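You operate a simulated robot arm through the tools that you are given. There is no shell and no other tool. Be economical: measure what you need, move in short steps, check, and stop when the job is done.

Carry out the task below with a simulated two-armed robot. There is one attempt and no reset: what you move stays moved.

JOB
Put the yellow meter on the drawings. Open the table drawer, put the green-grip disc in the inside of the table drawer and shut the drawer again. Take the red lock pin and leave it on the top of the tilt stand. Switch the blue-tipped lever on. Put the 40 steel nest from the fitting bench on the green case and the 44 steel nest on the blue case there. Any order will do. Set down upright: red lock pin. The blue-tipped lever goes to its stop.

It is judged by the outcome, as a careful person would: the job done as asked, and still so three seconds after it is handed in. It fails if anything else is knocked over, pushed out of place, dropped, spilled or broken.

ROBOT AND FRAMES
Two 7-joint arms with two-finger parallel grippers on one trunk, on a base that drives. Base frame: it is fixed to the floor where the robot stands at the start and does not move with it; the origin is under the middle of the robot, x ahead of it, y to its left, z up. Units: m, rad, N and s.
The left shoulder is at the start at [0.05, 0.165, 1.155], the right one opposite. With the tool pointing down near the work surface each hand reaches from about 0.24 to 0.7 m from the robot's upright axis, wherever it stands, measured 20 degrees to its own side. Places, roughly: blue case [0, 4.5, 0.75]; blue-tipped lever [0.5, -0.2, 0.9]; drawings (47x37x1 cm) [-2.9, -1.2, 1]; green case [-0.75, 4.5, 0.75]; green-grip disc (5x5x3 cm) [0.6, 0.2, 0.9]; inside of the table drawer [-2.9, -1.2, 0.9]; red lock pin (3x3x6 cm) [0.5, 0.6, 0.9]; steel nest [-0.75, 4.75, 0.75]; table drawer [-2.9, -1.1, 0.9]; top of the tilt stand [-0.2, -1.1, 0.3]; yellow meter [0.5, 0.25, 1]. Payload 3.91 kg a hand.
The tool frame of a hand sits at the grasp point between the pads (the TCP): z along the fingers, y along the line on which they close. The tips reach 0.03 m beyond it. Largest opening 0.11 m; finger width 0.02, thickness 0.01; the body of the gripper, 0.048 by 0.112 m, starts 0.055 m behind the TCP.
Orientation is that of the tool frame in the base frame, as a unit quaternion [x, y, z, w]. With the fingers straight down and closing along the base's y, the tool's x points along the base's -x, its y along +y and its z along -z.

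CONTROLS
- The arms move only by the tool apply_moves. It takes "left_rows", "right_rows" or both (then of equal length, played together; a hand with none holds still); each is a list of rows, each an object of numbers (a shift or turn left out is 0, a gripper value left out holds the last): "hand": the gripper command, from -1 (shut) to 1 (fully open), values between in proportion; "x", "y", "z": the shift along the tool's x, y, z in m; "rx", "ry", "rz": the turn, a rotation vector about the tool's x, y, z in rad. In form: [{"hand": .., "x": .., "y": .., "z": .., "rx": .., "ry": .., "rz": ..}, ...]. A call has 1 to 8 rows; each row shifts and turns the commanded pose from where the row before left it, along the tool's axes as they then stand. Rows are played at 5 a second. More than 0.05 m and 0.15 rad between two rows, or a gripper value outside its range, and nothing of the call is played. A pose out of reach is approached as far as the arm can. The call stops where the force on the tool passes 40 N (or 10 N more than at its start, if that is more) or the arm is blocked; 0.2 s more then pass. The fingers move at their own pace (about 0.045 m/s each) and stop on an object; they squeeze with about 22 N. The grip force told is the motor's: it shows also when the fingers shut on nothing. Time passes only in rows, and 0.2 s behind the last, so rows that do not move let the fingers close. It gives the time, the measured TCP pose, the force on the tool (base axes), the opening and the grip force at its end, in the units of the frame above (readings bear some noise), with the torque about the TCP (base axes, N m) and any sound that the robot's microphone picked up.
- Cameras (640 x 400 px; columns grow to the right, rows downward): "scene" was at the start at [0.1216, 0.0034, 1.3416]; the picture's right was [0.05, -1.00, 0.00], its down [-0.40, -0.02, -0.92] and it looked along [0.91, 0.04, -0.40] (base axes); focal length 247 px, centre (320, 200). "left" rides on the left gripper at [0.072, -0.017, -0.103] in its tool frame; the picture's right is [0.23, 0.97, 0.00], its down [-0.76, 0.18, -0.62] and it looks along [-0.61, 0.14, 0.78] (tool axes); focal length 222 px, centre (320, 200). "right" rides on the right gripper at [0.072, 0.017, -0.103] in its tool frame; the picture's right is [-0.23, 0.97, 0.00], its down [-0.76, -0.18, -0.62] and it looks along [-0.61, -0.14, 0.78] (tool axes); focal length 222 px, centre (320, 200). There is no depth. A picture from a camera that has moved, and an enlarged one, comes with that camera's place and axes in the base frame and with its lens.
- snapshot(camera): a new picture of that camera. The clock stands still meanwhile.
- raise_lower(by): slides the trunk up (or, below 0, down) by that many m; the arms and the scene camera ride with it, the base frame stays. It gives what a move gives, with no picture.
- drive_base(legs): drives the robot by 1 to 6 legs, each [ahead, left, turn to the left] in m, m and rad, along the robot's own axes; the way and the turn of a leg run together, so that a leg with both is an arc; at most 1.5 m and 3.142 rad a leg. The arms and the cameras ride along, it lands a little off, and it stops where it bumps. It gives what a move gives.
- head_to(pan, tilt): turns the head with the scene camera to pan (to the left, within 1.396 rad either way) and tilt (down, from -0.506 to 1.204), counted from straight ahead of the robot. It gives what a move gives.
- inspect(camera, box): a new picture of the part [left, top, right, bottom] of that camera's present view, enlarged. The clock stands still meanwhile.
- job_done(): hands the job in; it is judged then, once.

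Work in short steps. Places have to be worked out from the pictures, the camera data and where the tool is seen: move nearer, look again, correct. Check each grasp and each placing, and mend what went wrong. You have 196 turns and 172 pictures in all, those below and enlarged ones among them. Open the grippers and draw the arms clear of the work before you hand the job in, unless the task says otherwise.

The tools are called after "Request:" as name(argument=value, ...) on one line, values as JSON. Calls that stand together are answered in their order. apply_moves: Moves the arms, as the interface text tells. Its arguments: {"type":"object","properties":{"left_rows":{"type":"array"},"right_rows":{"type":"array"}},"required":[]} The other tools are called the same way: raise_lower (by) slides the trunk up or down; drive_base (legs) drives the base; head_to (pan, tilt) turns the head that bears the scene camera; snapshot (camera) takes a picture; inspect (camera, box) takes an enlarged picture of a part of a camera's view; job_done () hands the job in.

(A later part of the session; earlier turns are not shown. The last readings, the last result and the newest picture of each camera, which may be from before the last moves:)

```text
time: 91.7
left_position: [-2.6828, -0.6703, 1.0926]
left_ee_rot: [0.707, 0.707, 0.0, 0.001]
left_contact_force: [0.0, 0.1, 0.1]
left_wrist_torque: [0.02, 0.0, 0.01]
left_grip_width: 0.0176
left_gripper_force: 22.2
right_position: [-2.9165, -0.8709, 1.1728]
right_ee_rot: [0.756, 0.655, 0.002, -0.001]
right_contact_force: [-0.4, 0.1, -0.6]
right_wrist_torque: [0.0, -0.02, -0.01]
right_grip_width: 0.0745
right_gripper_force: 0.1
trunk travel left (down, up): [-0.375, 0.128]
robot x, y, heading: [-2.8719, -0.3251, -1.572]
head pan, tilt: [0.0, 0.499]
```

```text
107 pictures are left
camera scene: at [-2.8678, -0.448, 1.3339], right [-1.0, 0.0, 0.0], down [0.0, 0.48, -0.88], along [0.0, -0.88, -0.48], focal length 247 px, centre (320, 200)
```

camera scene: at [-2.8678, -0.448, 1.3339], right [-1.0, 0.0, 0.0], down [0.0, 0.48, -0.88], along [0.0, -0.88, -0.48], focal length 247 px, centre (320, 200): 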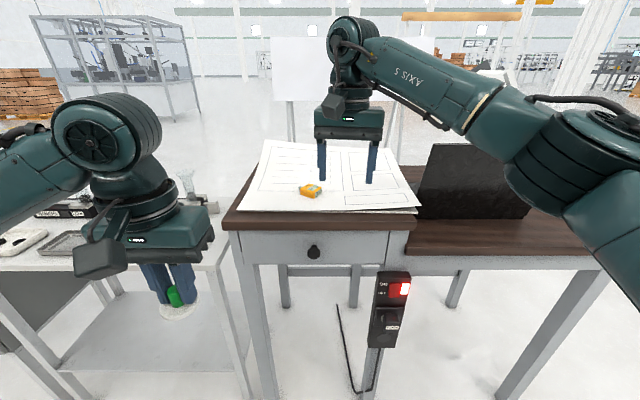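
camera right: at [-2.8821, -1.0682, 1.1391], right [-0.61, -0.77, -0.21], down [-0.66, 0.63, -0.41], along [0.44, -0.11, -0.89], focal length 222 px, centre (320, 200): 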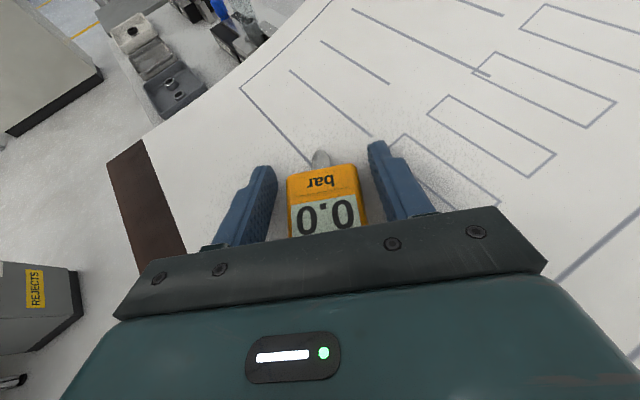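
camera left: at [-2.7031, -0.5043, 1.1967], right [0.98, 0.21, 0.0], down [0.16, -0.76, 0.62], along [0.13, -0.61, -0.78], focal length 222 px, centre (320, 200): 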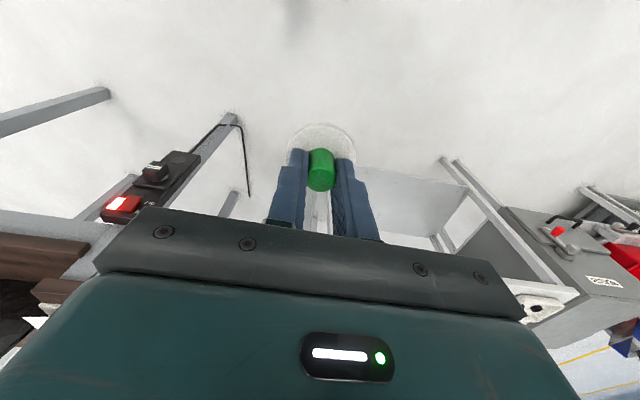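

Knob at about [-2.85,-0.95,0.904]. Straighten yaw and pitch the right hand 45° forward, moving toward a pre-grasp behind the knob.

Request:
apply_moves(right_rows=[{"hand": 0.1, "rz": -0.143}, {"x": 0.007, "y": 0.011, "z": 0.02, "ry": -0.131}, {"x": 0.0096, "y": 0.011, "z": 0.0189, "ry": -0.131}, {"x": 0.012, "y": 0.011, "z": 0.0175, "ry": -0.131}, {"x": 0.0142, "y": 0.011, "z": 0.0158, "ry": -0.131}, {"x": 0.0161, "y": 0.011, "z": 0.0138, "ry": -0.131}, {"x": 0.0178, "y": 0.011, "z": 0.0116, "ry": -0.131}])

Request:
snapshot(camera="scene")

Request:
snapshot(camera="right")

```text
time: 93.3
left_position: [-2.6837, -0.6709, 1.0923]
left_ee_rot: [0.707, 0.708, 0.0, 0.0]
left_contact_force: [0.2, -0.5, -0.8]
left_wrist_torque: [0.0, -0.01, 0.0]
left_grip_width: 0.0174
left_gripper_force: 22.5
right_position: [-2.8486, -0.8311, 1.0526]
right_ee_rot: [0.655, 0.652, -0.269, 0.271]
right_contact_force: [0.6, -0.2, 0.2]
right_wrist_torque: [0.0, 0.0, 0.0]
right_grip_width: 0.0608
right_gripper_force: 0.1
trunk travel left (down, up): [-0.375, 0.128]
robot x, y, heading: [-2.8695, -0.3271, -1.572]
head pan, tilt: [0.0, 0.499]
```

```text
106 pictures are left
camera scene: at [-2.8676, -0.4481, 1.3339], right [-1.0, 0.0, 0.0], down [0.0, 0.48, -0.88], along [0.0, -0.88, -0.48], focal length 247 px, centre (320, 200)
```

scene: 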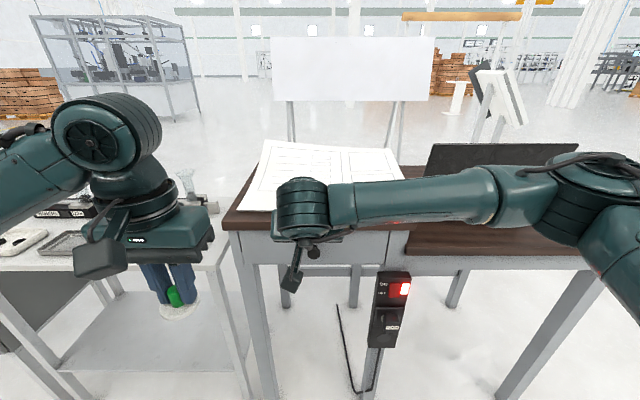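

```text
105 pictures are left
camera right: at [-2.8315, -0.7045, 1.0739], right [0.97, -0.16, 0.16], down [-0.18, -0.1, 0.98], along [-0.15, -0.98, -0.13], focal length 222 px, centre (320, 200)
```

right: 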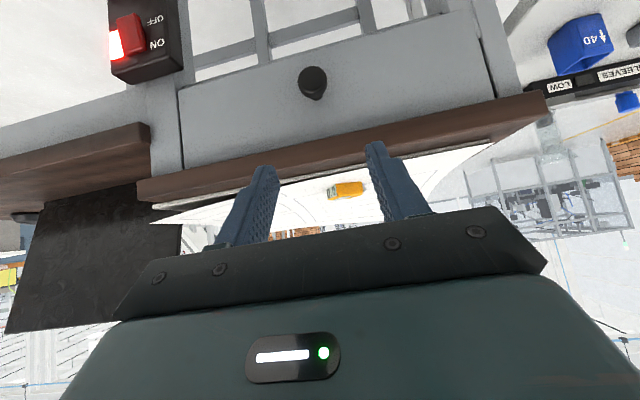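

Knob position confirmed at [-2.853,-0.946,0.904]. Approach along the tilted tool axis.

Request:
apply_moves(right_rows=[{"x": 0.0075, "y": -0.0015, "z": 0.039}, {"x": 0.0075, "y": -0.0015, "z": 0.039}, {"x": 0.0075, "y": -0.0015, "z": 0.039}, {"z": 0.03}])

Request:
snapshot(camera="right")

```text
time: 94.3
left_position: [-2.6828, -0.6717, 1.0924]
left_ee_rot: [0.707, 0.707, -0.001, 0.0]
left_contact_force: [0.1, -0.4, -0.5]
left_wrist_torque: [-0.02, 0.0, -0.01]
left_grip_width: 0.0174
left_gripper_force: 21.5
right_position: [-2.8528, -0.9177, 0.9332]
right_ee_rot: [0.655, 0.652, -0.27, 0.27]
right_contact_force: [0.3, 0.0, 0.9]
right_wrist_torque: [-0.01, -0.02, -0.04]
right_grip_width: 0.0604
right_gripper_force: 0.0
trunk travel left (down, up): [-0.375, 0.128]
robot x, y, heading: [-2.8674, -0.326, -1.57]
head pan, tilt: [0.0, 0.499]
```

```text
104 pictures are left
camera right: at [-2.8365, -0.7916, 0.9551], right [0.97, -0.16, 0.16], down [-0.18, -0.1, 0.98], along [-0.14, -0.98, -0.13], focal length 222 px, centre (320, 200)
```

right: 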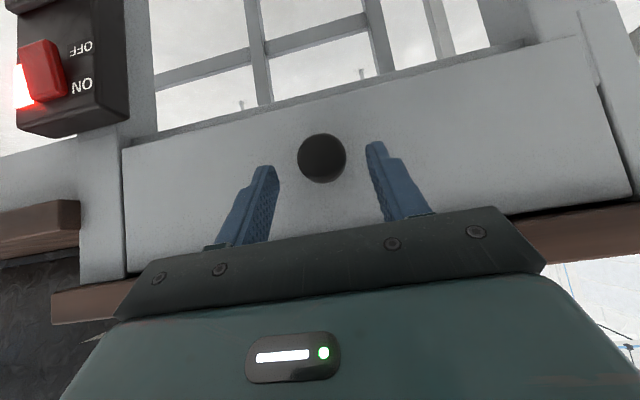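

Knob is centred. Advance 3.4 cm more and close.

Request:
apply_moves(right_rows=[{"z": 0.017}, {"z": 0.017}, {"hand": -1}, {}, {}])

Request:
snapshot(camera="right")

```text
time: 95.5
left_position: [-2.6841, -0.6696, 1.0933]
left_ee_rot: [0.707, 0.707, 0.0, 0.001]
left_contact_force: [-0.2, -0.1, -0.5]
left_wrist_torque: [-0.05, 0.0, 0.01]
left_grip_width: 0.0177
left_gripper_force: 21.9
right_position: [-2.8524, -0.9395, 0.9083]
right_ee_rot: [0.655, 0.653, -0.27, 0.27]
right_contact_force: [-1.6, 12.5, 1.0]
right_wrist_torque: [0.13, 0.03, 0.36]
right_grip_width: 0.0337
right_gripper_force: 45.1
trunk travel left (down, up): [-0.375, 0.128]
robot x, y, heading: [-2.8649, -0.3249, -1.571]
head pan, tilt: [0.0, 0.499]
```

```text
103 pictures are left
camera right: at [-2.8353, -0.8132, 0.9302], right [0.97, -0.16, 0.16], down [-0.18, -0.1, 0.98], along [-0.14, -0.98, -0.13], focal length 222 px, centre (320, 200)
```

right: 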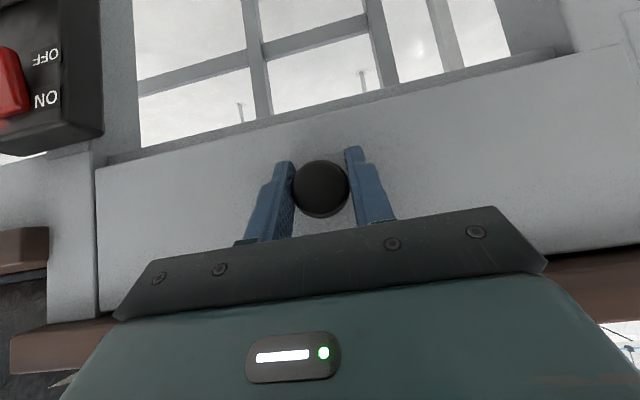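

Knob is gripped. Pull the drawer toward me (+Y).

Request:
apply_moves(right_rows=[{"x": 0.0141, "z": -0.0141}, {"x": 0.0141, "z": -0.0141}, {"x": 0.0141, "z": -0.0141}, {"x": 0.0141, "z": -0.0141}])

Request:
snapshot(camera="scene")

```text
time: 96.5
left_position: [-2.6821, -0.6707, 1.0918]
left_ee_rot: [0.707, 0.707, 0.0, 0.0]
left_contact_force: [0.9, -0.1, -0.5]
left_wrist_torque: [0.0, 0.01, 0.03]
left_grip_width: 0.0174
left_gripper_force: 21.7
right_position: [-2.8516, -0.8602, 0.9074]
right_ee_rot: [0.654, 0.653, -0.27, 0.271]
right_contact_force: [6.3, 1.4, 1.2]
right_wrist_torque: [0.08, -0.18, -0.06]
right_grip_width: 0.0339
right_gripper_force: 44.7
trunk travel left (down, up): [-0.375, 0.128]
robot x, y, heading: [-2.8697, -0.3255, -1.576]
head pan, tilt: [0.0, 0.499]
```

```text
102 pictures are left
camera scene: at [-2.8671, -0.4477, 1.334], right [-1.0, 0.0, 0.0], down [0.0, 0.48, -0.88], along [0.0, -0.88, -0.48], focal length 247 px, centre (320, 200)
```

scene: 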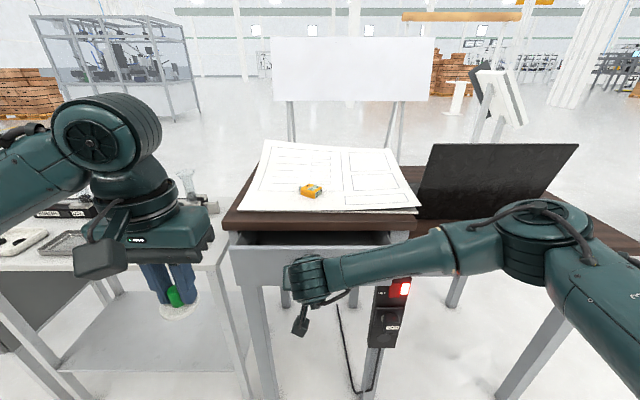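

It opens. Pull another 14 cm.

Request:
apply_moves(right_rows=[{"x": 0.0141, "z": -0.0141}, {"x": 0.0141, "z": -0.0141}, {"x": 0.0141, "z": -0.0141}, {"x": 0.0141, "z": -0.0141}, {"x": 0.0141, "z": -0.0141}, {"x": 0.0141, "z": -0.0141}, {"x": 0.0141, "z": -0.0141}])

Request:
snapshot(camera="scene")

```text
time: 98.1
left_position: [-2.6829, -0.6712, 1.0928]
left_ee_rot: [0.707, 0.707, 0.0, -0.001]
left_contact_force: [-0.4, -1.2, 0.8]
left_wrist_torque: [0.04, 0.04, 0.02]
left_grip_width: 0.0177
left_gripper_force: 22.1
right_position: [-2.8516, -0.7225, 0.9075]
right_ee_rot: [0.655, 0.652, -0.27, 0.269]
right_contact_force: [5.0, -0.1, -5.5]
right_wrist_torque: [0.14, 0.24, 0.14]
right_grip_width: 0.034
right_gripper_force: 45.0
trunk travel left (down, up): [-0.375, 0.128]
robot x, y, heading: [-2.8681, -0.3298, -1.573]
head pan, tilt: [0.0, 0.499]
```

```text
101 pictures are left
camera scene: at [-2.8673, -0.4482, 1.3339], right [-1.0, 0.0, 0.0], down [0.0, 0.48, -0.88], along [0.0, -0.88, -0.48], focal length 247 px, centre (320, 200)
```

scene: 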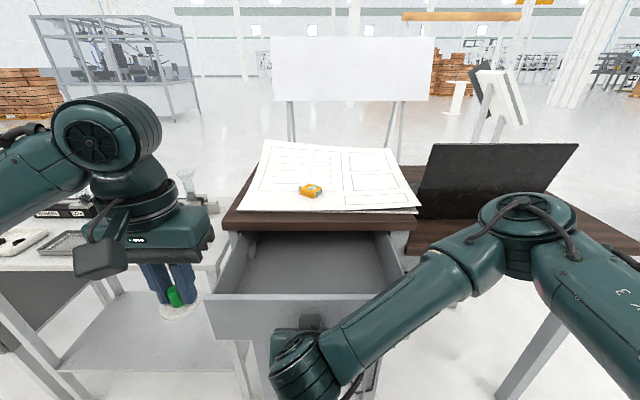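

Drawer is open ~22 cm. Release the knob and retreat the right hand, leaving space for the left.

Request:
apply_moves(right_rows=[{"hand": 0.1}, {}, {"z": -0.03}, {"z": -0.04}, {"z": -0.03, "y": -0.03}, {"y": -0.05}, {"y": -0.05}])

Request:
apply_moves(left_rows=[{"y": -0.022, "x": -0.04}, {"y": -0.022, "x": -0.04}, {"y": -0.022, "x": -0.04}, {"y": -0.022, "x": -0.04}, {"y": -0.022, "x": -0.03}])

Request:
snapshot(camera="scene")

Request:
snapshot(camera="left")

```text
time: 99.7
left_position: [-2.6837, -0.6711, 1.0932]
left_ee_rot: [0.708, 0.707, 0.0, 0.0]
left_contact_force: [-0.5, 0.4, 0.3]
left_wrist_torque: [-0.02, -0.04, 0.0]
left_grip_width: 0.0175
left_gripper_force: 22.2
right_position: [-2.9562, -0.6832, 0.9732]
right_ee_rot: [0.655, 0.653, -0.269, 0.27]
right_contact_force: [-0.7, -1.0, -0.4]
right_wrist_torque: [0.04, -0.04, 0.01]
right_grip_width: 0.0605
right_gripper_force: 0.0
right hand out of reach, approached as far as the arm can: row 6, 7
trunk travel left (down, up): [-0.375, 0.128]
robot x, y, heading: [-2.8677, -0.3287, -1.571]
head pan, tilt: [0.0, 0.499]
```

```text
time: 100.9
left_position: [-2.7951, -0.8598, 1.093]
left_ee_rot: [0.708, 0.706, 0.0, 0.002]
left_contact_force: [1.2, -0.1, -0.3]
left_wrist_torque: [-0.01, -0.02, -0.01]
left_grip_width: 0.0176
left_gripper_force: 22.5
right_position: [-2.956, -0.684, 0.9743]
right_ee_rot: [0.655, 0.652, -0.269, 0.27]
right_contact_force: [0.5, -0.6, 0.1]
right_wrist_torque: [0.01, -0.02, 0.03]
right_grip_width: 0.0603
right_gripper_force: 0.0
trunk travel left (down, up): [-0.375, 0.128]
robot x, y, heading: [-2.8686, -0.3235, -1.573]
head pan, tilt: [0.0, 0.499]
```

```text
100 pictures are left
camera scene: at [-2.8684, -0.4483, 1.3338], right [-1.0, 0.0, 0.0], down [0.0, 0.48, -0.88], along [0.0, -0.88, -0.48], focal length 247 px, centre (320, 200)
```

scene: 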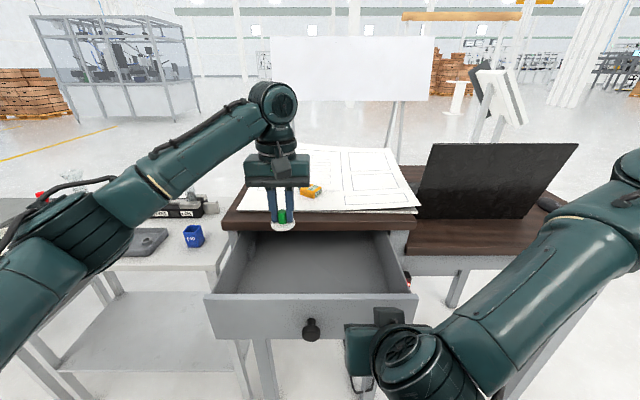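

```text
99 pictures are left
camera left: at [-2.8129, -0.7865, 1.1968], right [0.97, 0.23, 0.0], down [0.18, -0.76, 0.62], along [0.14, -0.61, -0.78], focal length 222 px, centre (320, 200)
```

left: 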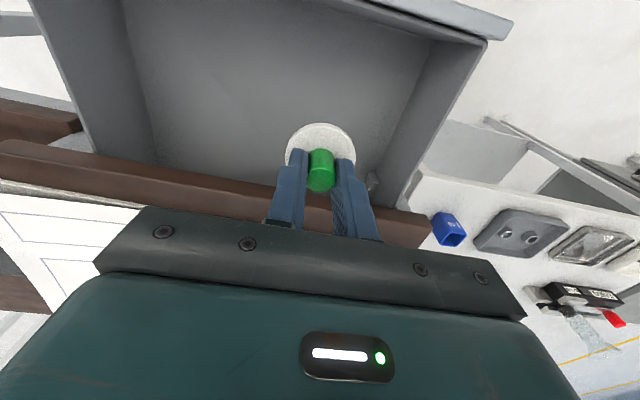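

Disc is above the open drawer, clear of its walls and the tabletop. Lower it step by step.

Request:
apply_moves(left_rows=[{"z": 0.04}, {"z": 0.04}, {"z": 0.04}, {"z": 0.03}])

Request:
snapshot(camera="left")

Request:
inspect(camera="scene", box=[190, 170, 430, 350])

```text
time: 101.9
left_position: [-2.7937, -0.8631, 0.9427]
left_ee_rot: [0.707, 0.707, 0.0, 0.0]
left_contact_force: [-0.1, 0.1, -0.4]
left_wrist_torque: [0.01, -0.04, 0.0]
left_grip_width: 0.0175
left_gripper_force: 21.7
right_position: [-2.955, -0.6833, 0.973]
right_ee_rot: [0.655, 0.653, -0.269, 0.27]
right_contact_force: [0.3, -0.3, 0.8]
right_wrist_torque: [0.0, 0.01, -0.02]
right_grip_width: 0.0603
right_gripper_force: 0.1
trunk travel left (down, up): [-0.375, 0.128]
robot x, y, heading: [-2.865, -0.329, -1.571]
head pan, tilt: [0.0, 0.499]
```

```text
98 pictures are left
camera left: at [-2.8123, -0.7892, 1.0477], right [0.97, 0.23, 0.0], down [0.18, -0.76, 0.62], along [0.14, -0.61, -0.78], focal length 222 px, centre (320, 200)
```

left: 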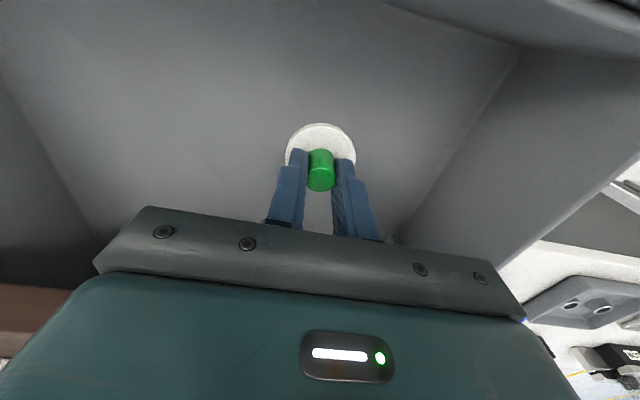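

```text
2.22 times, centred on (310, 260) of scene
camera zoom: at [-2.8677, -0.4481, 1.3339], right [-1.0, 0.0, 0.0], down [0.0, 0.48, -0.88], along [0.0, -0.88, -0.48], focal length 550 px, centre (342, 67)
```

zoom: 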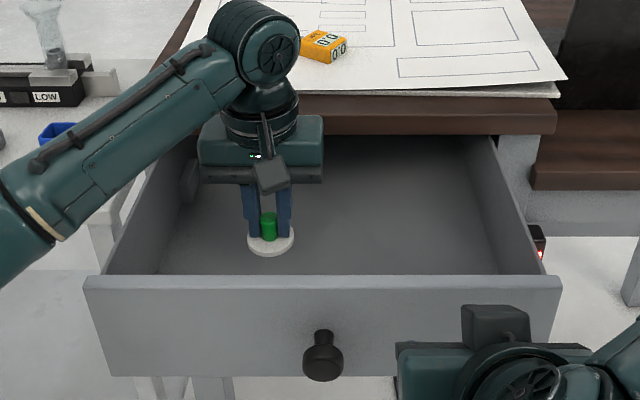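

Continue down in small steps until the disc touches the floor.

Request:
apply_moves(left_rows=[{"z": 0.008}, {"z": 0.008}, {"z": 0.005}, {"z": 0.004}])

```text
time: 102.9
left_position: [-2.7925, -0.8606, 0.9171]
left_ee_rot: [0.707, 0.707, 0.0, 0.0]
left_contact_force: [0.0, 0.7, 0.5]
left_wrist_torque: [-0.03, 0.02, 0.01]
left_grip_width: 0.0176
left_gripper_force: 22.2
right_position: [-2.955, -0.6828, 0.9734]
right_ee_rot: [0.655, 0.652, -0.27, 0.269]
right_contact_force: [-0.9, 0.7, -0.5]
right_wrist_torque: [0.0, 0.01, -0.04]
right_grip_width: 0.0604
right_gripper_force: 0.0
trunk travel left (down, up): [-0.375, 0.128]
robot x, y, heading: [-2.8669, -0.3281, -1.571]
head pan, tilt: [0.0, 0.499]
```

Request:
apply_moves(left_rows=[{"z": 0.004}, {"z": 0.004}, {"z": 0.004}, {"z": 0.003}])

Request:
inspect(camera="scene", box=[230, 220, 350, 310])

```text
time: 103.9
left_position: [-2.793, -0.8611, 0.9031]
left_ee_rot: [0.707, 0.707, 0.0, 0.0]
left_contact_force: [-0.9, 0.5, 0.0]
left_wrist_torque: [0.01, 0.01, 0.03]
left_grip_width: 0.0179
left_gripper_force: 22.5
right_position: [-2.9541, -0.6821, 0.9732]
right_ee_rot: [0.655, 0.652, -0.27, 0.27]
right_contact_force: [-0.4, 0.7, -0.3]
right_wrist_torque: [0.0, 0.01, 0.01]
right_grip_width: 0.0603
right_gripper_force: 0.1
trunk travel left (down, up): [-0.375, 0.128]
robot x, y, heading: [-2.8677, -0.3269, -1.567]
head pan, tilt: [0.0, 0.499]
```

```text
4.44 times, centred on (290, 265) of scene
camera zoom: at [-2.8678, -0.4481, 1.3339], right [-1.0, 0.0, 0.0], down [0.0, 0.48, -0.88], along [0.0, -0.88, -0.48], focal length 1100 px, centre (453, -89)
```

zoom: 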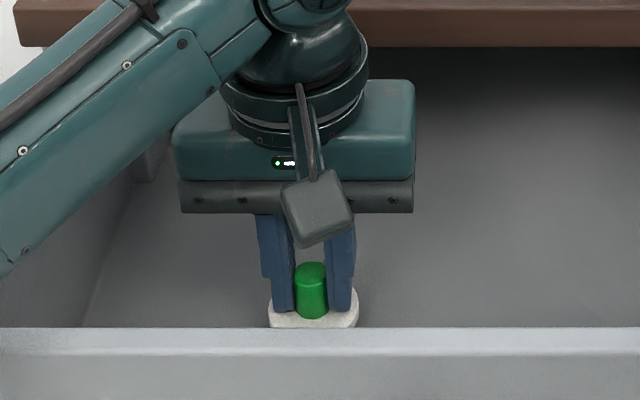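

Not yet touching; continue.

Request:
apply_moves(left_rows=[{"z": 0.004}, {"z": 0.003}, {"z": 0.003}])

```text
time: 104.7
left_position: [-2.7933, -0.8613, 0.893]
left_ee_rot: [0.707, 0.707, 0.0, 0.0]
left_contact_force: [0.8, 0.2, 3.3]
left_wrist_torque: [0.02, -0.08, 0.01]
left_grip_width: 0.0175
left_gripper_force: 22.4
right_position: [-2.9561, -0.6832, 0.9735]
right_ee_rot: [0.655, 0.652, -0.27, 0.27]
right_contact_force: [0.3, -0.8, -0.3]
right_wrist_torque: [-0.02, 0.01, 0.01]
right_grip_width: 0.0605
right_gripper_force: 0.1
trunk travel left (down, up): [-0.375, 0.128]
robot x, y, heading: [-2.8665, -0.3262, -1.569]
head pan, tilt: [0.0, 0.499]
```

Contact (3 N). Release and lift.

Request:
apply_moves(left_rows=[{"z": 0.001}, {"hand": -0.3}, {}, {"z": -0.03}, {"z": -0.04}, {"z": -0.05}, {"z": -0.05}])

Request:
snapshot(camera="left")

Request:
inspect(camera="scene", box=[190, 170, 430, 350])

```text
time: 106.3
left_position: [-2.7898, -0.862, 1.0622]
left_ee_rot: [0.707, 0.707, 0.0, 0.0]
left_contact_force: [0.5, 0.4, -0.5]
left_wrist_torque: [-0.01, -0.01, -0.02]
left_grip_width: 0.0386
left_gripper_force: 0.1
right_position: [-2.9561, -0.6823, 0.9732]
right_ee_rot: [0.655, 0.652, -0.27, 0.27]
right_contact_force: [0.2, -0.6, 0.3]
right_wrist_torque: [0.01, -0.01, 0.03]
right_grip_width: 0.0605
right_gripper_force: 0.0
trunk travel left (down, up): [-0.375, 0.128]
robot x, y, heading: [-2.87, -0.3263, -1.568]
head pan, tilt: [0.0, 0.499]
```

```text
95 pictures are left
camera left: at [-2.8081, -0.7892, 1.1664], right [0.97, 0.23, 0.0], down [0.18, -0.76, 0.62], along [0.14, -0.61, -0.78], focal length 222 px, centre (320, 200)
```

left: 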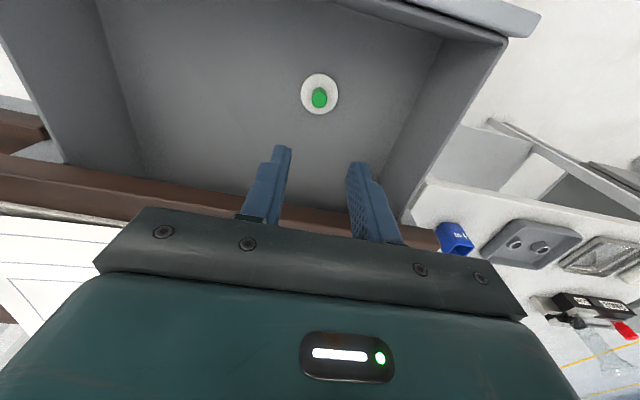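

```text
2.22 times, centred on (310, 260) of scene
camera zoom: at [-2.8679, -0.4476, 1.3338], right [-1.0, 0.0, 0.0], down [0.0, 0.48, -0.88], along [0.0, -0.88, -0.48], focal length 550 px, centre (342, 67)
```

zoom: 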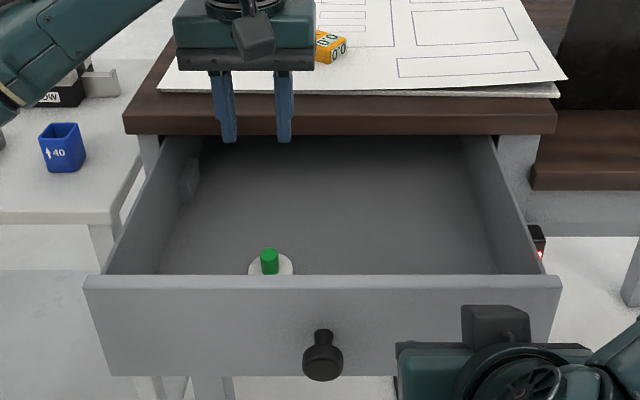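

Disc sits in the drawer. Pull the left hand back and bring the right one in front of the knob again.

Request:
apply_moves(left_rows=[{"x": 0.04, "y": 0.02}, {"x": 0.04, "y": 0.03}, {"x": 0.04, "y": 0.03}, {"x": 0.04, "y": 0.03}, {"x": 0.04, "y": 0.02}], right_rows=[{"z": -0.02, "y": 0.02}, {"y": 0.025}, {"y": 0.025}, {"y": 0.025}, {"y": 0.02}])

Request:
snapshot(camera="right")

```text
time: 107.5
left_position: [-2.6609, -0.6604, 1.0585]
left_ee_rot: [0.707, 0.707, 0.0, 0.0]
left_contact_force: [0.3, 0.7, -0.3]
left_wrist_torque: [0.01, 0.0, 0.05]
left_grip_width: 0.0384
left_gripper_force: 0.0
right_position: [-2.8377, -0.6676, 0.9852]
right_ee_rot: [0.656, 0.652, -0.269, 0.269]
right_contact_force: [-0.5, 0.0, -0.4]
right_wrist_torque: [0.02, 0.0, -0.04]
right_grip_width: 0.0605
right_gripper_force: 0.0
trunk travel left (down, up): [-0.375, 0.128]
robot x, y, heading: [-2.8683, -0.3291, -1.566]
head pan, tilt: [0.0, 0.499]
```

```text
93 pictures are left
camera right: at [-2.8211, -0.5416, 1.0081], right [0.97, -0.17, 0.16], down [-0.18, -0.1, 0.98], along [-0.15, -0.98, -0.13], focal length 222 px, centre (320, 200)
```

right: 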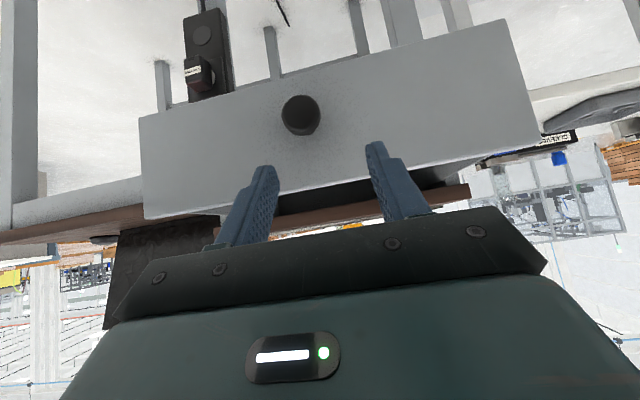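

Align (x −1.4 cm), advance and grip the knob.

Request:
apply_moves(right_rows=[{"y": -0.0145, "x": 0.016}, {"z": 0.035}, {"z": 0.035}, {"z": 0.022}, {"hand": -1}, {}, {}])

Request:
snapshot(camera="right")

```text
time: 109.1
left_position: [-2.6616, -0.6609, 1.059]
left_ee_rot: [0.707, 0.707, -0.001, 0.0]
left_contact_force: [-0.1, -0.3, 0.1]
left_wrist_torque: [-0.02, -0.01, 0.01]
left_grip_width: 0.0385
left_gripper_force: 0.1
right_position: [-2.8527, -0.7217, 0.9105]
right_ee_rot: [0.654, 0.653, -0.269, 0.27]
right_contact_force: [10.8, -0.6, -3.0]
right_wrist_torque: [-0.07, -0.1, 0.2]
right_grip_width: 0.0335
right_gripper_force: 45.1
trunk travel left (down, up): [-0.375, 0.128]
robot x, y, heading: [-2.867, -0.3235, -1.575]
head pan, tilt: [0.0, 0.499]
```

```text
92 pictures are left
camera right: at [-2.8355, -0.5961, 0.9316], right [0.97, -0.16, 0.16], down [-0.18, -0.1, 0.98], along [-0.14, -0.98, -0.13], focal length 222 px, centre (320, 200)
```

right: 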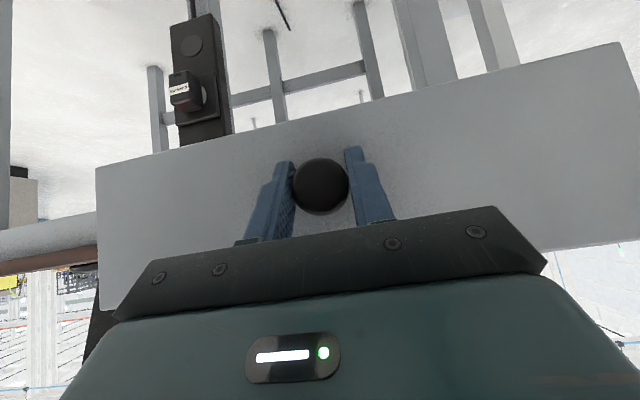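

Gripped. Push the drawer shut gently (22 cm), first 20 cm.

Request:
apply_moves(right_rows=[{"x": -0.0141, "z": 0.0141}, {"x": -0.0177, "z": 0.0177}, {"x": -0.0177, "z": 0.0177}, {"x": -0.0177, "z": 0.0177}, {"x": -0.0177, "z": 0.0177}, {"x": -0.0177, "z": 0.0177}, {"x": -0.0177, "z": 0.0177}, {"x": -0.0177, "z": 0.0177}])

Request:
apply_moves(right_rows=[{"x": -0.0071, "z": 0.0071}, {"x": -0.0071, "z": 0.0071}, {"x": -0.0035, "z": 0.0035}, {"x": -0.0035, "z": 0.0035}])

Request:
snapshot(camera="right")

Request:
snapshot(camera="scene")

```text
time: 110.9
left_position: [-2.6602, -0.6612, 1.059]
left_ee_rot: [0.707, 0.708, 0.0, 0.0]
left_contact_force: [0.5, -0.6, 0.5]
left_wrist_torque: [0.01, -0.02, -0.01]
left_grip_width: 0.0385
left_gripper_force: 0.3
right_position: [-2.8516, -0.9175, 0.9086]
right_ee_rot: [0.654, 0.652, -0.27, 0.271]
right_contact_force: [21.5, -1.2, 4.3]
right_wrist_torque: [0.65, -0.17, -0.21]
right_grip_width: 0.0333
right_gripper_force: 45.2
trunk travel left (down, up): [-0.375, 0.128]
robot x, y, heading: [-2.8664, -0.3287, -1.569]
head pan, tilt: [0.0, 0.499]
```

```text
time: 111.9
left_position: [-2.6634, -0.6571, 1.0609]
left_ee_rot: [0.707, 0.707, -0.002, 0.002]
left_contact_force: [0.6, -0.4, 0.2]
left_wrist_torque: [0.02, 0.0, -0.01]
left_grip_width: 0.0384
left_gripper_force: 0.2
right_position: [-2.8513, -0.9395, 0.91]
right_ee_rot: [0.654, 0.654, -0.268, 0.268]
right_contact_force: [7.8, 36.0, 11.0]
right_wrist_torque: [-0.4, 0.16, -0.06]
right_grip_width: 0.0333
right_gripper_force: 44.7
trunk travel left (down, up): [-0.375, 0.128]
robot x, y, heading: [-2.8699, -0.3249, -1.568]
head pan, tilt: [0.0, 0.499]
```

```text
91 pictures are left
camera right: at [-2.8357, -0.8134, 0.932], right [0.97, -0.16, 0.16], down [-0.18, -0.1, 0.98], along [-0.14, -0.98, -0.13], focal length 222 px, centre (320, 200)
```

right: 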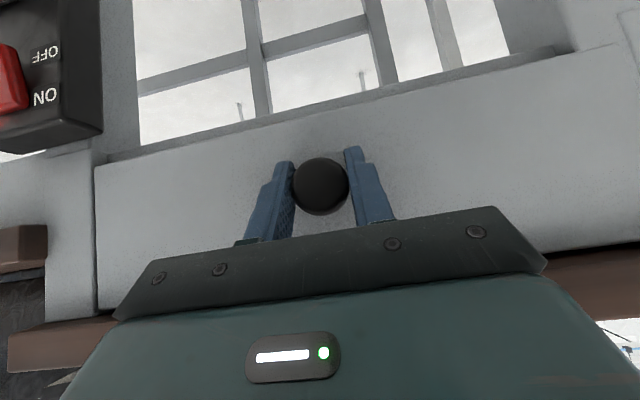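

```text
90 pictures are left
camera scene: at [-2.8671, -0.4423, 1.3346], right [-1.0, 0.0, 0.0], down [0.0, 0.47, -0.88], along [0.0, -0.88, -0.47], focal length 247 px, centre (320, 200)
```

scene: 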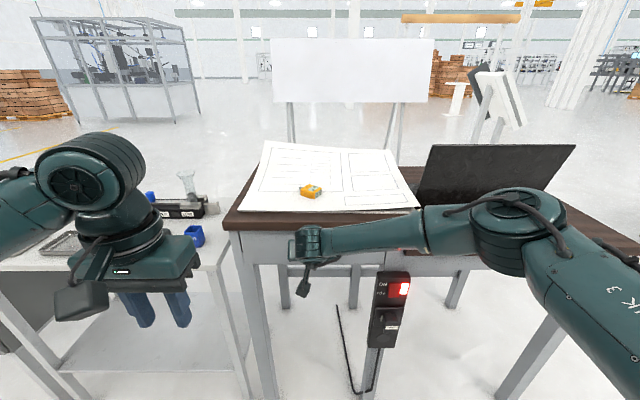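

Drawer is against its stop, same knob position as before opening. Ease off, release, and retreat.

Request:
apply_moves(right_rows=[{"x": 0.001, "z": -0.001}, {"hand": 0.1}, {}, {"z": -0.03}, {"z": -0.04}, {"z": -0.05}, {"z": -0.05}])

Request:
apply_moves(right_rows=[{"ry": 0.131}, {"ry": 0.131}, {"ry": 0.131}, {"ry": 0.131}, {"ry": 0.131}, {"ry": 0.131}, {"y": -0.03}, {"y": -0.03}])

Request:
snapshot(camera="scene")

```text
time: 113.5
left_position: [-2.6626, -0.6617, 1.0593]
left_ee_rot: [0.707, 0.707, 0.0, 0.0]
left_contact_force: [-0.1, 0.0, -0.5]
left_wrist_torque: [0.01, -0.02, -0.01]
left_grip_width: 0.0386
left_gripper_force: 0.1
right_position: [-2.8565, -0.8267, 1.0295]
right_ee_rot: [0.656, 0.651, -0.27, 0.27]
right_contact_force: [0.2, -0.3, -0.5]
right_wrist_torque: [0.0, 0.0, 0.02]
right_grip_width: 0.0606
right_gripper_force: 0.1
trunk travel left (down, up): [-0.375, 0.128]
robot x, y, heading: [-2.8689, -0.3262, -1.575]
head pan, tilt: [0.0, 0.499]
```

```text
time: 115.3
left_position: [-2.6623, -0.6616, 1.059]
left_ee_rot: [0.707, 0.707, 0.0, 0.0]
left_contact_force: [-0.5, 0.0, -0.5]
left_wrist_torque: [0.02, -0.02, -0.03]
left_grip_width: 0.0385
left_gripper_force: 0.0
right_position: [-2.9164, -0.8264, 1.0297]
right_ee_rot: [0.709, 0.706, 0.003, -0.001]
right_contact_force: [0.0, -0.6, -0.4]
right_wrist_torque: [-0.01, -0.01, 0.02]
right_grip_width: 0.0606
right_gripper_force: 0.0
trunk travel left (down, up): [-0.375, 0.128]
robot x, y, heading: [-2.8694, -0.3282, -1.567]
head pan, tilt: [0.0, 0.499]
```

```text
89 pictures are left
camera scene: at [-2.8682, -0.448, 1.3339], right [-1.0, 0.0, 0.0], down [0.0, 0.48, -0.88], along [0.0, -0.88, -0.48], focal length 247 px, centre (320, 200)
```

scene: 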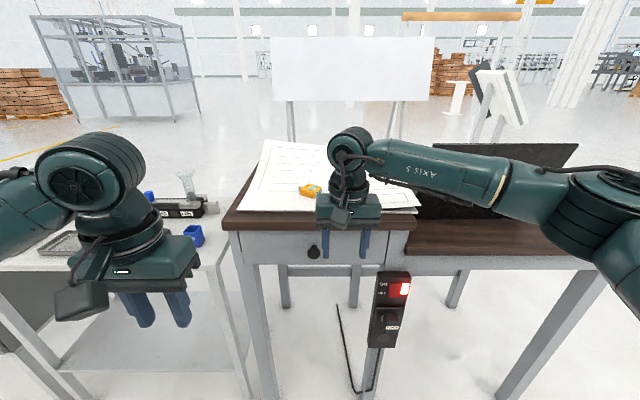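

Drawer shut. Retract the right hand and drive back along the aisle to the tilt stand (x≈-0.25) to look at it.

Request:
apply_moves(right_rows=[{"x": 0.045, "z": -0.02}, {"x": 0.045, "z": -0.02}, {"x": 0.045, "z": -0.02}, {"x": 0.03}])

Request:
drive_base(legs=[[0, 1.3, 0], [0, 1.25, 0]])

Request:
head_to(pan=0, tilt=0.85)

Request:
snapshot(camera="scene")

```text
time: 116.3
left_position: [-2.6632, -0.6611, 1.0596]
left_ee_rot: [0.707, 0.707, 0.0, 0.0]
left_contact_force: [0.0, -0.9, 0.7]
left_wrist_torque: [0.0, -0.02, -0.02]
left_grip_width: 0.0385
left_gripper_force: 0.1
right_position: [-2.9162, -0.6603, 1.0905]
right_ee_rot: [0.709, 0.705, 0.002, -0.001]
right_contact_force: [0.1, 0.2, 0.9]
right_wrist_torque: [-0.04, 0.0, -0.04]
right_grip_width: 0.0606
right_gripper_force: 0.2
trunk travel left (down, up): [-0.375, 0.128]
robot x, y, heading: [-2.8646, -0.329, -1.57]
head pan, tilt: [0.0, 0.499]
```

```text
time: 138.7
left_position: [-0.1161, -0.6404, 1.0587]
left_ee_rot: [0.707, 0.707, 0.0, -0.001]
left_contact_force: [0.6, -0.2, -1.5]
left_wrist_torque: [0.0, 0.02, 0.01]
left_grip_width: 0.0387
left_gripper_force: 0.2
right_position: [-0.3697, -0.6403, 1.0913]
right_ee_rot: [0.709, 0.705, 0.002, 0.0]
right_contact_force: [-0.3, 0.2, -0.2]
right_wrist_torque: [-0.02, -0.04, 0.03]
right_grip_width: 0.0604
right_gripper_force: 0.0
trunk travel left (down, up): [-0.375, 0.128]
robot x, y, heading: [-0.3231, -0.3064, -1.573]
head pan, tilt: [0.0, 0.499]
```

```text
time: 139.5
left_position: [-0.1165, -0.6413, 1.0588]
left_ee_rot: [0.707, 0.707, 0.0, 0.0]
left_contact_force: [-0.2, -0.8, 0.0]
left_wrist_torque: [0.01, 0.02, -0.05]
left_grip_width: 0.0385
left_gripper_force: 0.0
right_position: [-0.3696, -0.6415, 1.0905]
right_ee_rot: [0.709, 0.705, 0.002, -0.001]
right_contact_force: [0.5, -0.1, 1.2]
right_wrist_torque: [-0.01, 0.01, -0.02]
right_grip_width: 0.0605
right_gripper_force: 0.1
trunk travel left (down, up): [-0.375, 0.128]
robot x, y, heading: [-0.3231, -0.305, -1.569]
head pan, tilt: [0.0, 0.85]
```

```text
88 pictures are left
camera scene: at [-0.3217, -0.4157, 1.3039], right [-1.0, 0.0, 0.0], down [0.0, 0.75, -0.66], along [0.0, -0.66, -0.75], focal length 247 px, centre (320, 200)
```

scene: 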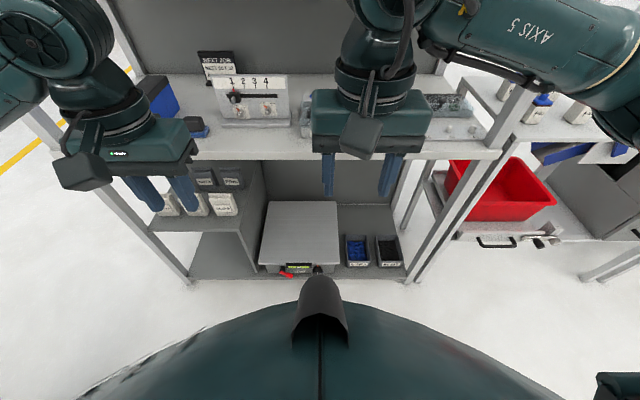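

Request:
inspect(camera="scene", box=[220, 180, 420, 300])

Request:
inspect(camera="scene", box=[130, 40, 490, 290])

```text
3.20 times, centred on (320, 240) of scene
camera zoom: at [-0.3217, -0.4157, 1.3039], right [-1.0, 0.0, 0.0], down [0.0, 0.75, -0.66], along [0.0, -0.66, -0.75], focal length 792 px, centre (320, 72)
```

zoom: 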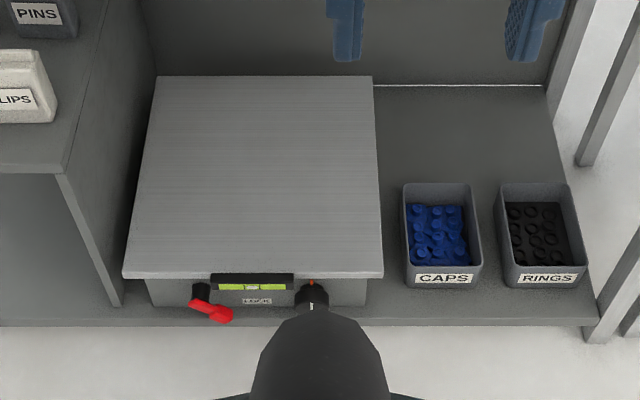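

```text
1.60 times, centred on (310, 165) of scene
camera zoom: at [-0.3217, -0.4157, 1.3039], right [-1.0, 0.0, 0.0], down [0.0, 0.75, -0.66], along [0.0, -0.66, -0.75], focal length 396 px, centre (336, 256)
```

zoom: 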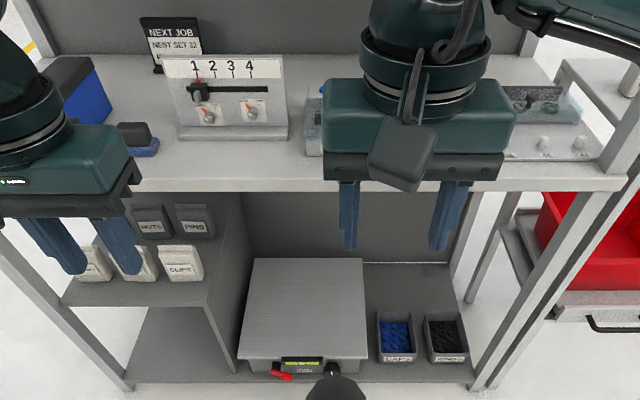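

The stand's plate spans about x −0.05…−0.40, y −0.93…−1.29 under a shelf. Look closer at its level and the red lever.

Request:
inspect(camera="scene", box=[250, 250, 340, 300])

```text
7.11 times, centred on (295, 275) of scene
camera zoom: at [-0.3217, -0.4157, 1.3039], right [-1.0, 0.0, 0.0], down [0.0, 0.75, -0.66], along [0.0, -0.66, -0.75], focal length 1759 px, centre (498, -333)
```

zoom: 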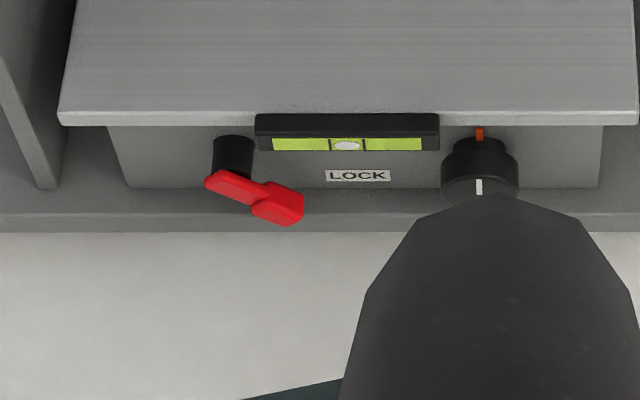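

The bubble is centred, so the plate is level. Now fetch the pin: turn to the bench and drive to about (-0.02, 0.3).

Request:
drive_base(legs=[[0, 0, 1.571], [0, 0.61, 0], [0.3, 0, 0]])

Request:
head_to(pan=0.3, tilt=0.6)

Request:
snapshot(camera="scene")

Request:
snapshot(camera="left")

```text
time: 150.8
left_position: [0.3067, 0.5105, 1.0586]
left_ee_rot: [0.0, 1.0, -0.001, 0.0]
left_contact_force: [0.5, 0.0, 0.3]
left_wrist_torque: [-0.01, 0.0, -0.02]
left_grip_width: 0.0385
left_gripper_force: 0.0
right_position: [0.3086, 0.2585, 1.0906]
right_ee_rot: [0.001, 1.0, 0.0, -0.002]
right_contact_force: [-0.5, -0.2, -0.1]
right_wrist_torque: [0.0, -0.05, 0.0]
right_grip_width: 0.0605
right_gripper_force: 0.0
trunk travel left (down, up): [-0.375, 0.128]
robot x, y, heading: [-0.0284, 0.3051, -0.003]
head pan, tilt: [0.0, 0.85]
```

```text
time: 151.6
left_position: [0.3057, 0.5104, 1.059]
left_ee_rot: [-0.001, 1.0, 0.0, -0.001]
left_contact_force: [0.6, 0.3, -0.1]
left_wrist_torque: [0.01, -0.04, 0.0]
left_grip_width: 0.0387
left_gripper_force: 0.0
right_position: [0.3062, 0.2584, 1.0903]
right_ee_rot: [0.0, 1.0, 0.001, -0.002]
right_contact_force: [-0.3, -0.2, -0.5]
right_wrist_torque: [0.02, 0.0, -0.01]
right_grip_width: 0.0606
right_gripper_force: 0.1
trunk travel left (down, up): [-0.375, 0.128]
robot x, y, heading: [-0.0283, 0.306, 0.003]
head pan, tilt: [0.3, 0.6]
```

```text
84 pictures are left
camera scene: at [0.0869, 0.3309, 1.3247], right [0.3, -0.96, 0.0], down [-0.54, -0.17, -0.82], along [0.79, 0.24, -0.57], focal length 247 px, centre (320, 200)
```

scene: 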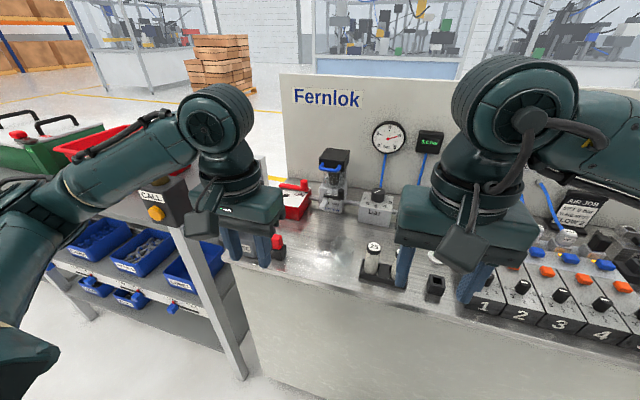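

```text
83 pictures are left
camera left: at [0.2331, 0.4946, 1.1635], right [-0.23, 0.97, 0.0], down [0.76, 0.18, 0.62], along [0.61, 0.14, -0.78], focal length 222 px, centre (320, 200)
```

left: 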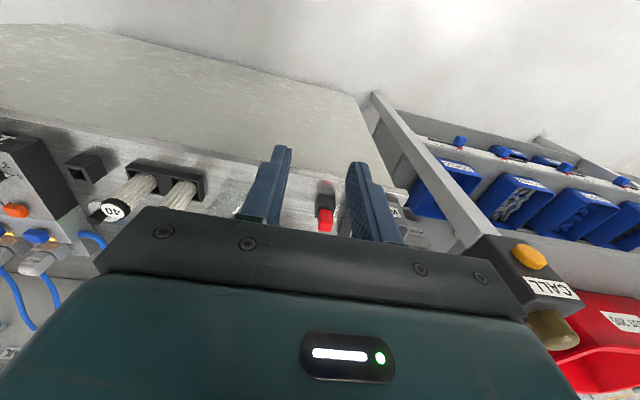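

Pin at [0.466,0.557]; the waste bin is ~1 cm beside it, so I'll grip it along x: yaw the left hand by −90° above it.

Request:
apply_moves(left_rows=[{"hand": 0.1, "x": -0.0403, "y": 0.0117}, {"x": -0.0403, "y": 0.0117}, {"x": -0.0403, "y": 0.0117}, {"x": -0.0403, "y": 0.0117}, {"rz": -0.143}, {"rz": -0.143}, {"rz": -0.143}, {"rz": -0.143}])

Request:
apply_moves(left_rows=[{"rz": -0.143}, {"rz": -0.143}, {"rz": -0.143}, {"rz": -0.143}, {"rz": -0.143}, {"rz": -0.143}, {"rz": -0.14}])

Request:
snapshot(camera="left")

Request:
snapshot(camera="scene")

```text
time: 153.4
left_position: [0.4677, 0.5593, 1.0591]
left_ee_rot: [-0.284, 0.959, 0.0, 0.0]
left_contact_force: [-0.7, -0.4, -0.1]
left_wrist_torque: [0.0, -0.01, 0.02]
left_grip_width: 0.0606
left_gripper_force: 0.0
right_position: [0.3073, 0.2589, 1.0896]
right_ee_rot: [0.001, 1.0, 0.001, -0.002]
right_contact_force: [-0.7, 0.6, 0.5]
right_wrist_torque: [0.0, -0.02, -0.06]
right_grip_width: 0.0604
right_gripper_force: 0.0
trunk travel left (down, up): [-0.375, 0.128]
robot x, y, heading: [-0.0293, 0.2998, 0.004]
head pan, tilt: [0.3, 0.6]
```

```text
time: 155.0
left_position: [0.4666, 0.559, 1.0591]
left_ee_rot: [0.709, -0.706, 0.0, 0.001]
left_contact_force: [-0.2, 0.2, -1.3]
left_wrist_torque: [0.0, -0.02, 0.03]
left_grip_width: 0.0606
left_gripper_force: 0.0
right_position: [0.3064, 0.2591, 1.0909]
right_ee_rot: [0.001, 1.0, 0.0, -0.002]
right_contact_force: [0.1, -0.3, 0.3]
right_wrist_torque: [0.0, 0.03, -0.01]
right_grip_width: 0.0606
right_gripper_force: 0.1
trunk travel left (down, up): [-0.375, 0.128]
robot x, y, heading: [-0.0301, 0.3072, -0.001]
head pan, tilt: [0.3, 0.6]
```

```text
82 pictures are left
camera left: at [0.4829, 0.4865, 1.1634], right [-0.97, -0.23, 0.0], down [-0.18, 0.76, 0.62], along [-0.14, 0.61, -0.78], focal length 222 px, centre (320, 200)
```

left: 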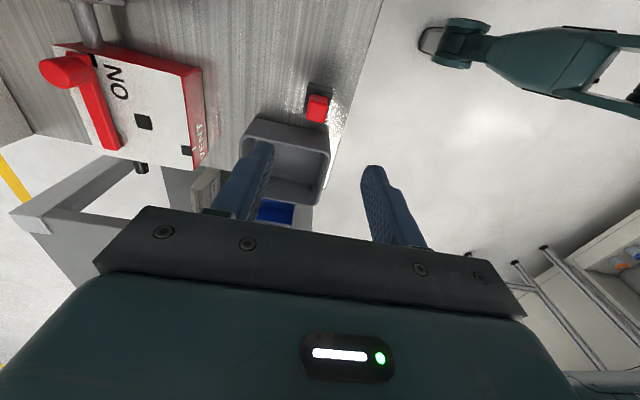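

```text
81 pictures are left
camera scene: at [0.0868, 0.3309, 1.3248], right [0.3, -0.95, 0.0], down [-0.54, -0.17, -0.83], along [0.79, 0.25, -0.56], focal length 247 px, centre (320, 200)
```

scene: 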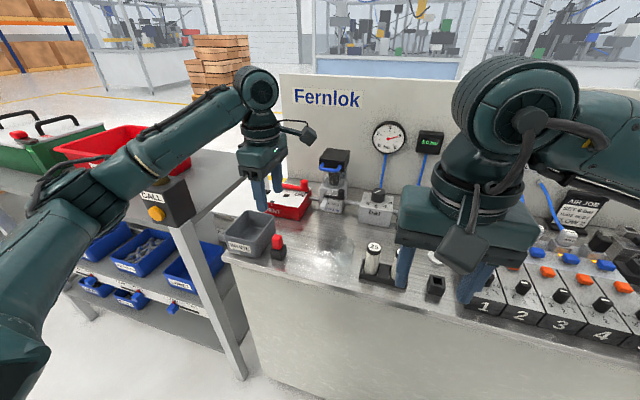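

Aligned. Descend to TCP z≈0.918 so the tips stay above the holder, then check.

Request:
apply_moves(left_rows=[{"z": 0.04, "y": 0.002}, {"z": 0.04}, {"z": 0.04}, {"z": 0.021}])

Request:
snapshot(camera="left")

Request:
inspect(camera="scene", box=[220, 190, 320, 280])

```text
time: 156.0
left_position: [0.4661, 0.5583, 0.9171]
left_ee_rot: [-0.707, 0.707, -0.001, 0.0]
left_contact_force: [0.3, -0.7, -0.2]
left_wrist_torque: [-0.02, -0.01, 0.0]
left_grip_width: 0.0606
left_gripper_force: 0.1
right_position: [0.3074, 0.2584, 1.0894]
right_ee_rot: [0.001, 1.0, 0.002, -0.001]
right_contact_force: [-0.5, -0.5, 0.4]
right_wrist_torque: [-0.03, -0.03, 0.02]
right_grip_width: 0.0605
right_gripper_force: 0.0
trunk travel left (down, up): [-0.375, 0.128]
robot x, y, heading: [-0.0253, 0.3096, 0.005]
head pan, tilt: [0.3, 0.6]
```

```text
80 pictures are left
camera left: at [0.4814, 0.4862, 1.0219], right [-0.97, -0.23, 0.0], down [-0.18, 0.76, 0.62], along [-0.14, 0.61, -0.78], focal length 222 px, centre (320, 200)
```

left: 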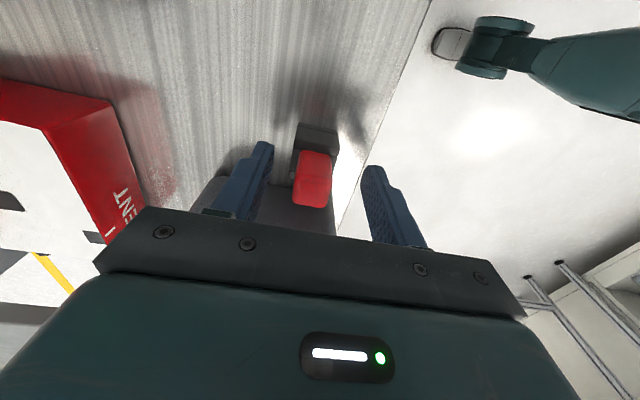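

```text
4.44 times, centred on (270, 235) of scene
camera zoom: at [0.0869, 0.331, 1.3248], right [0.3, -0.95, 0.0], down [-0.54, -0.17, -0.83], along [0.79, 0.24, -0.56], focal length 1100 px, centre (542, 44)
```

zoom: 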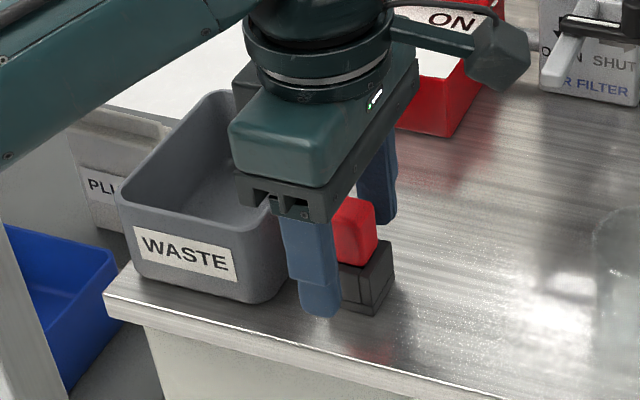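

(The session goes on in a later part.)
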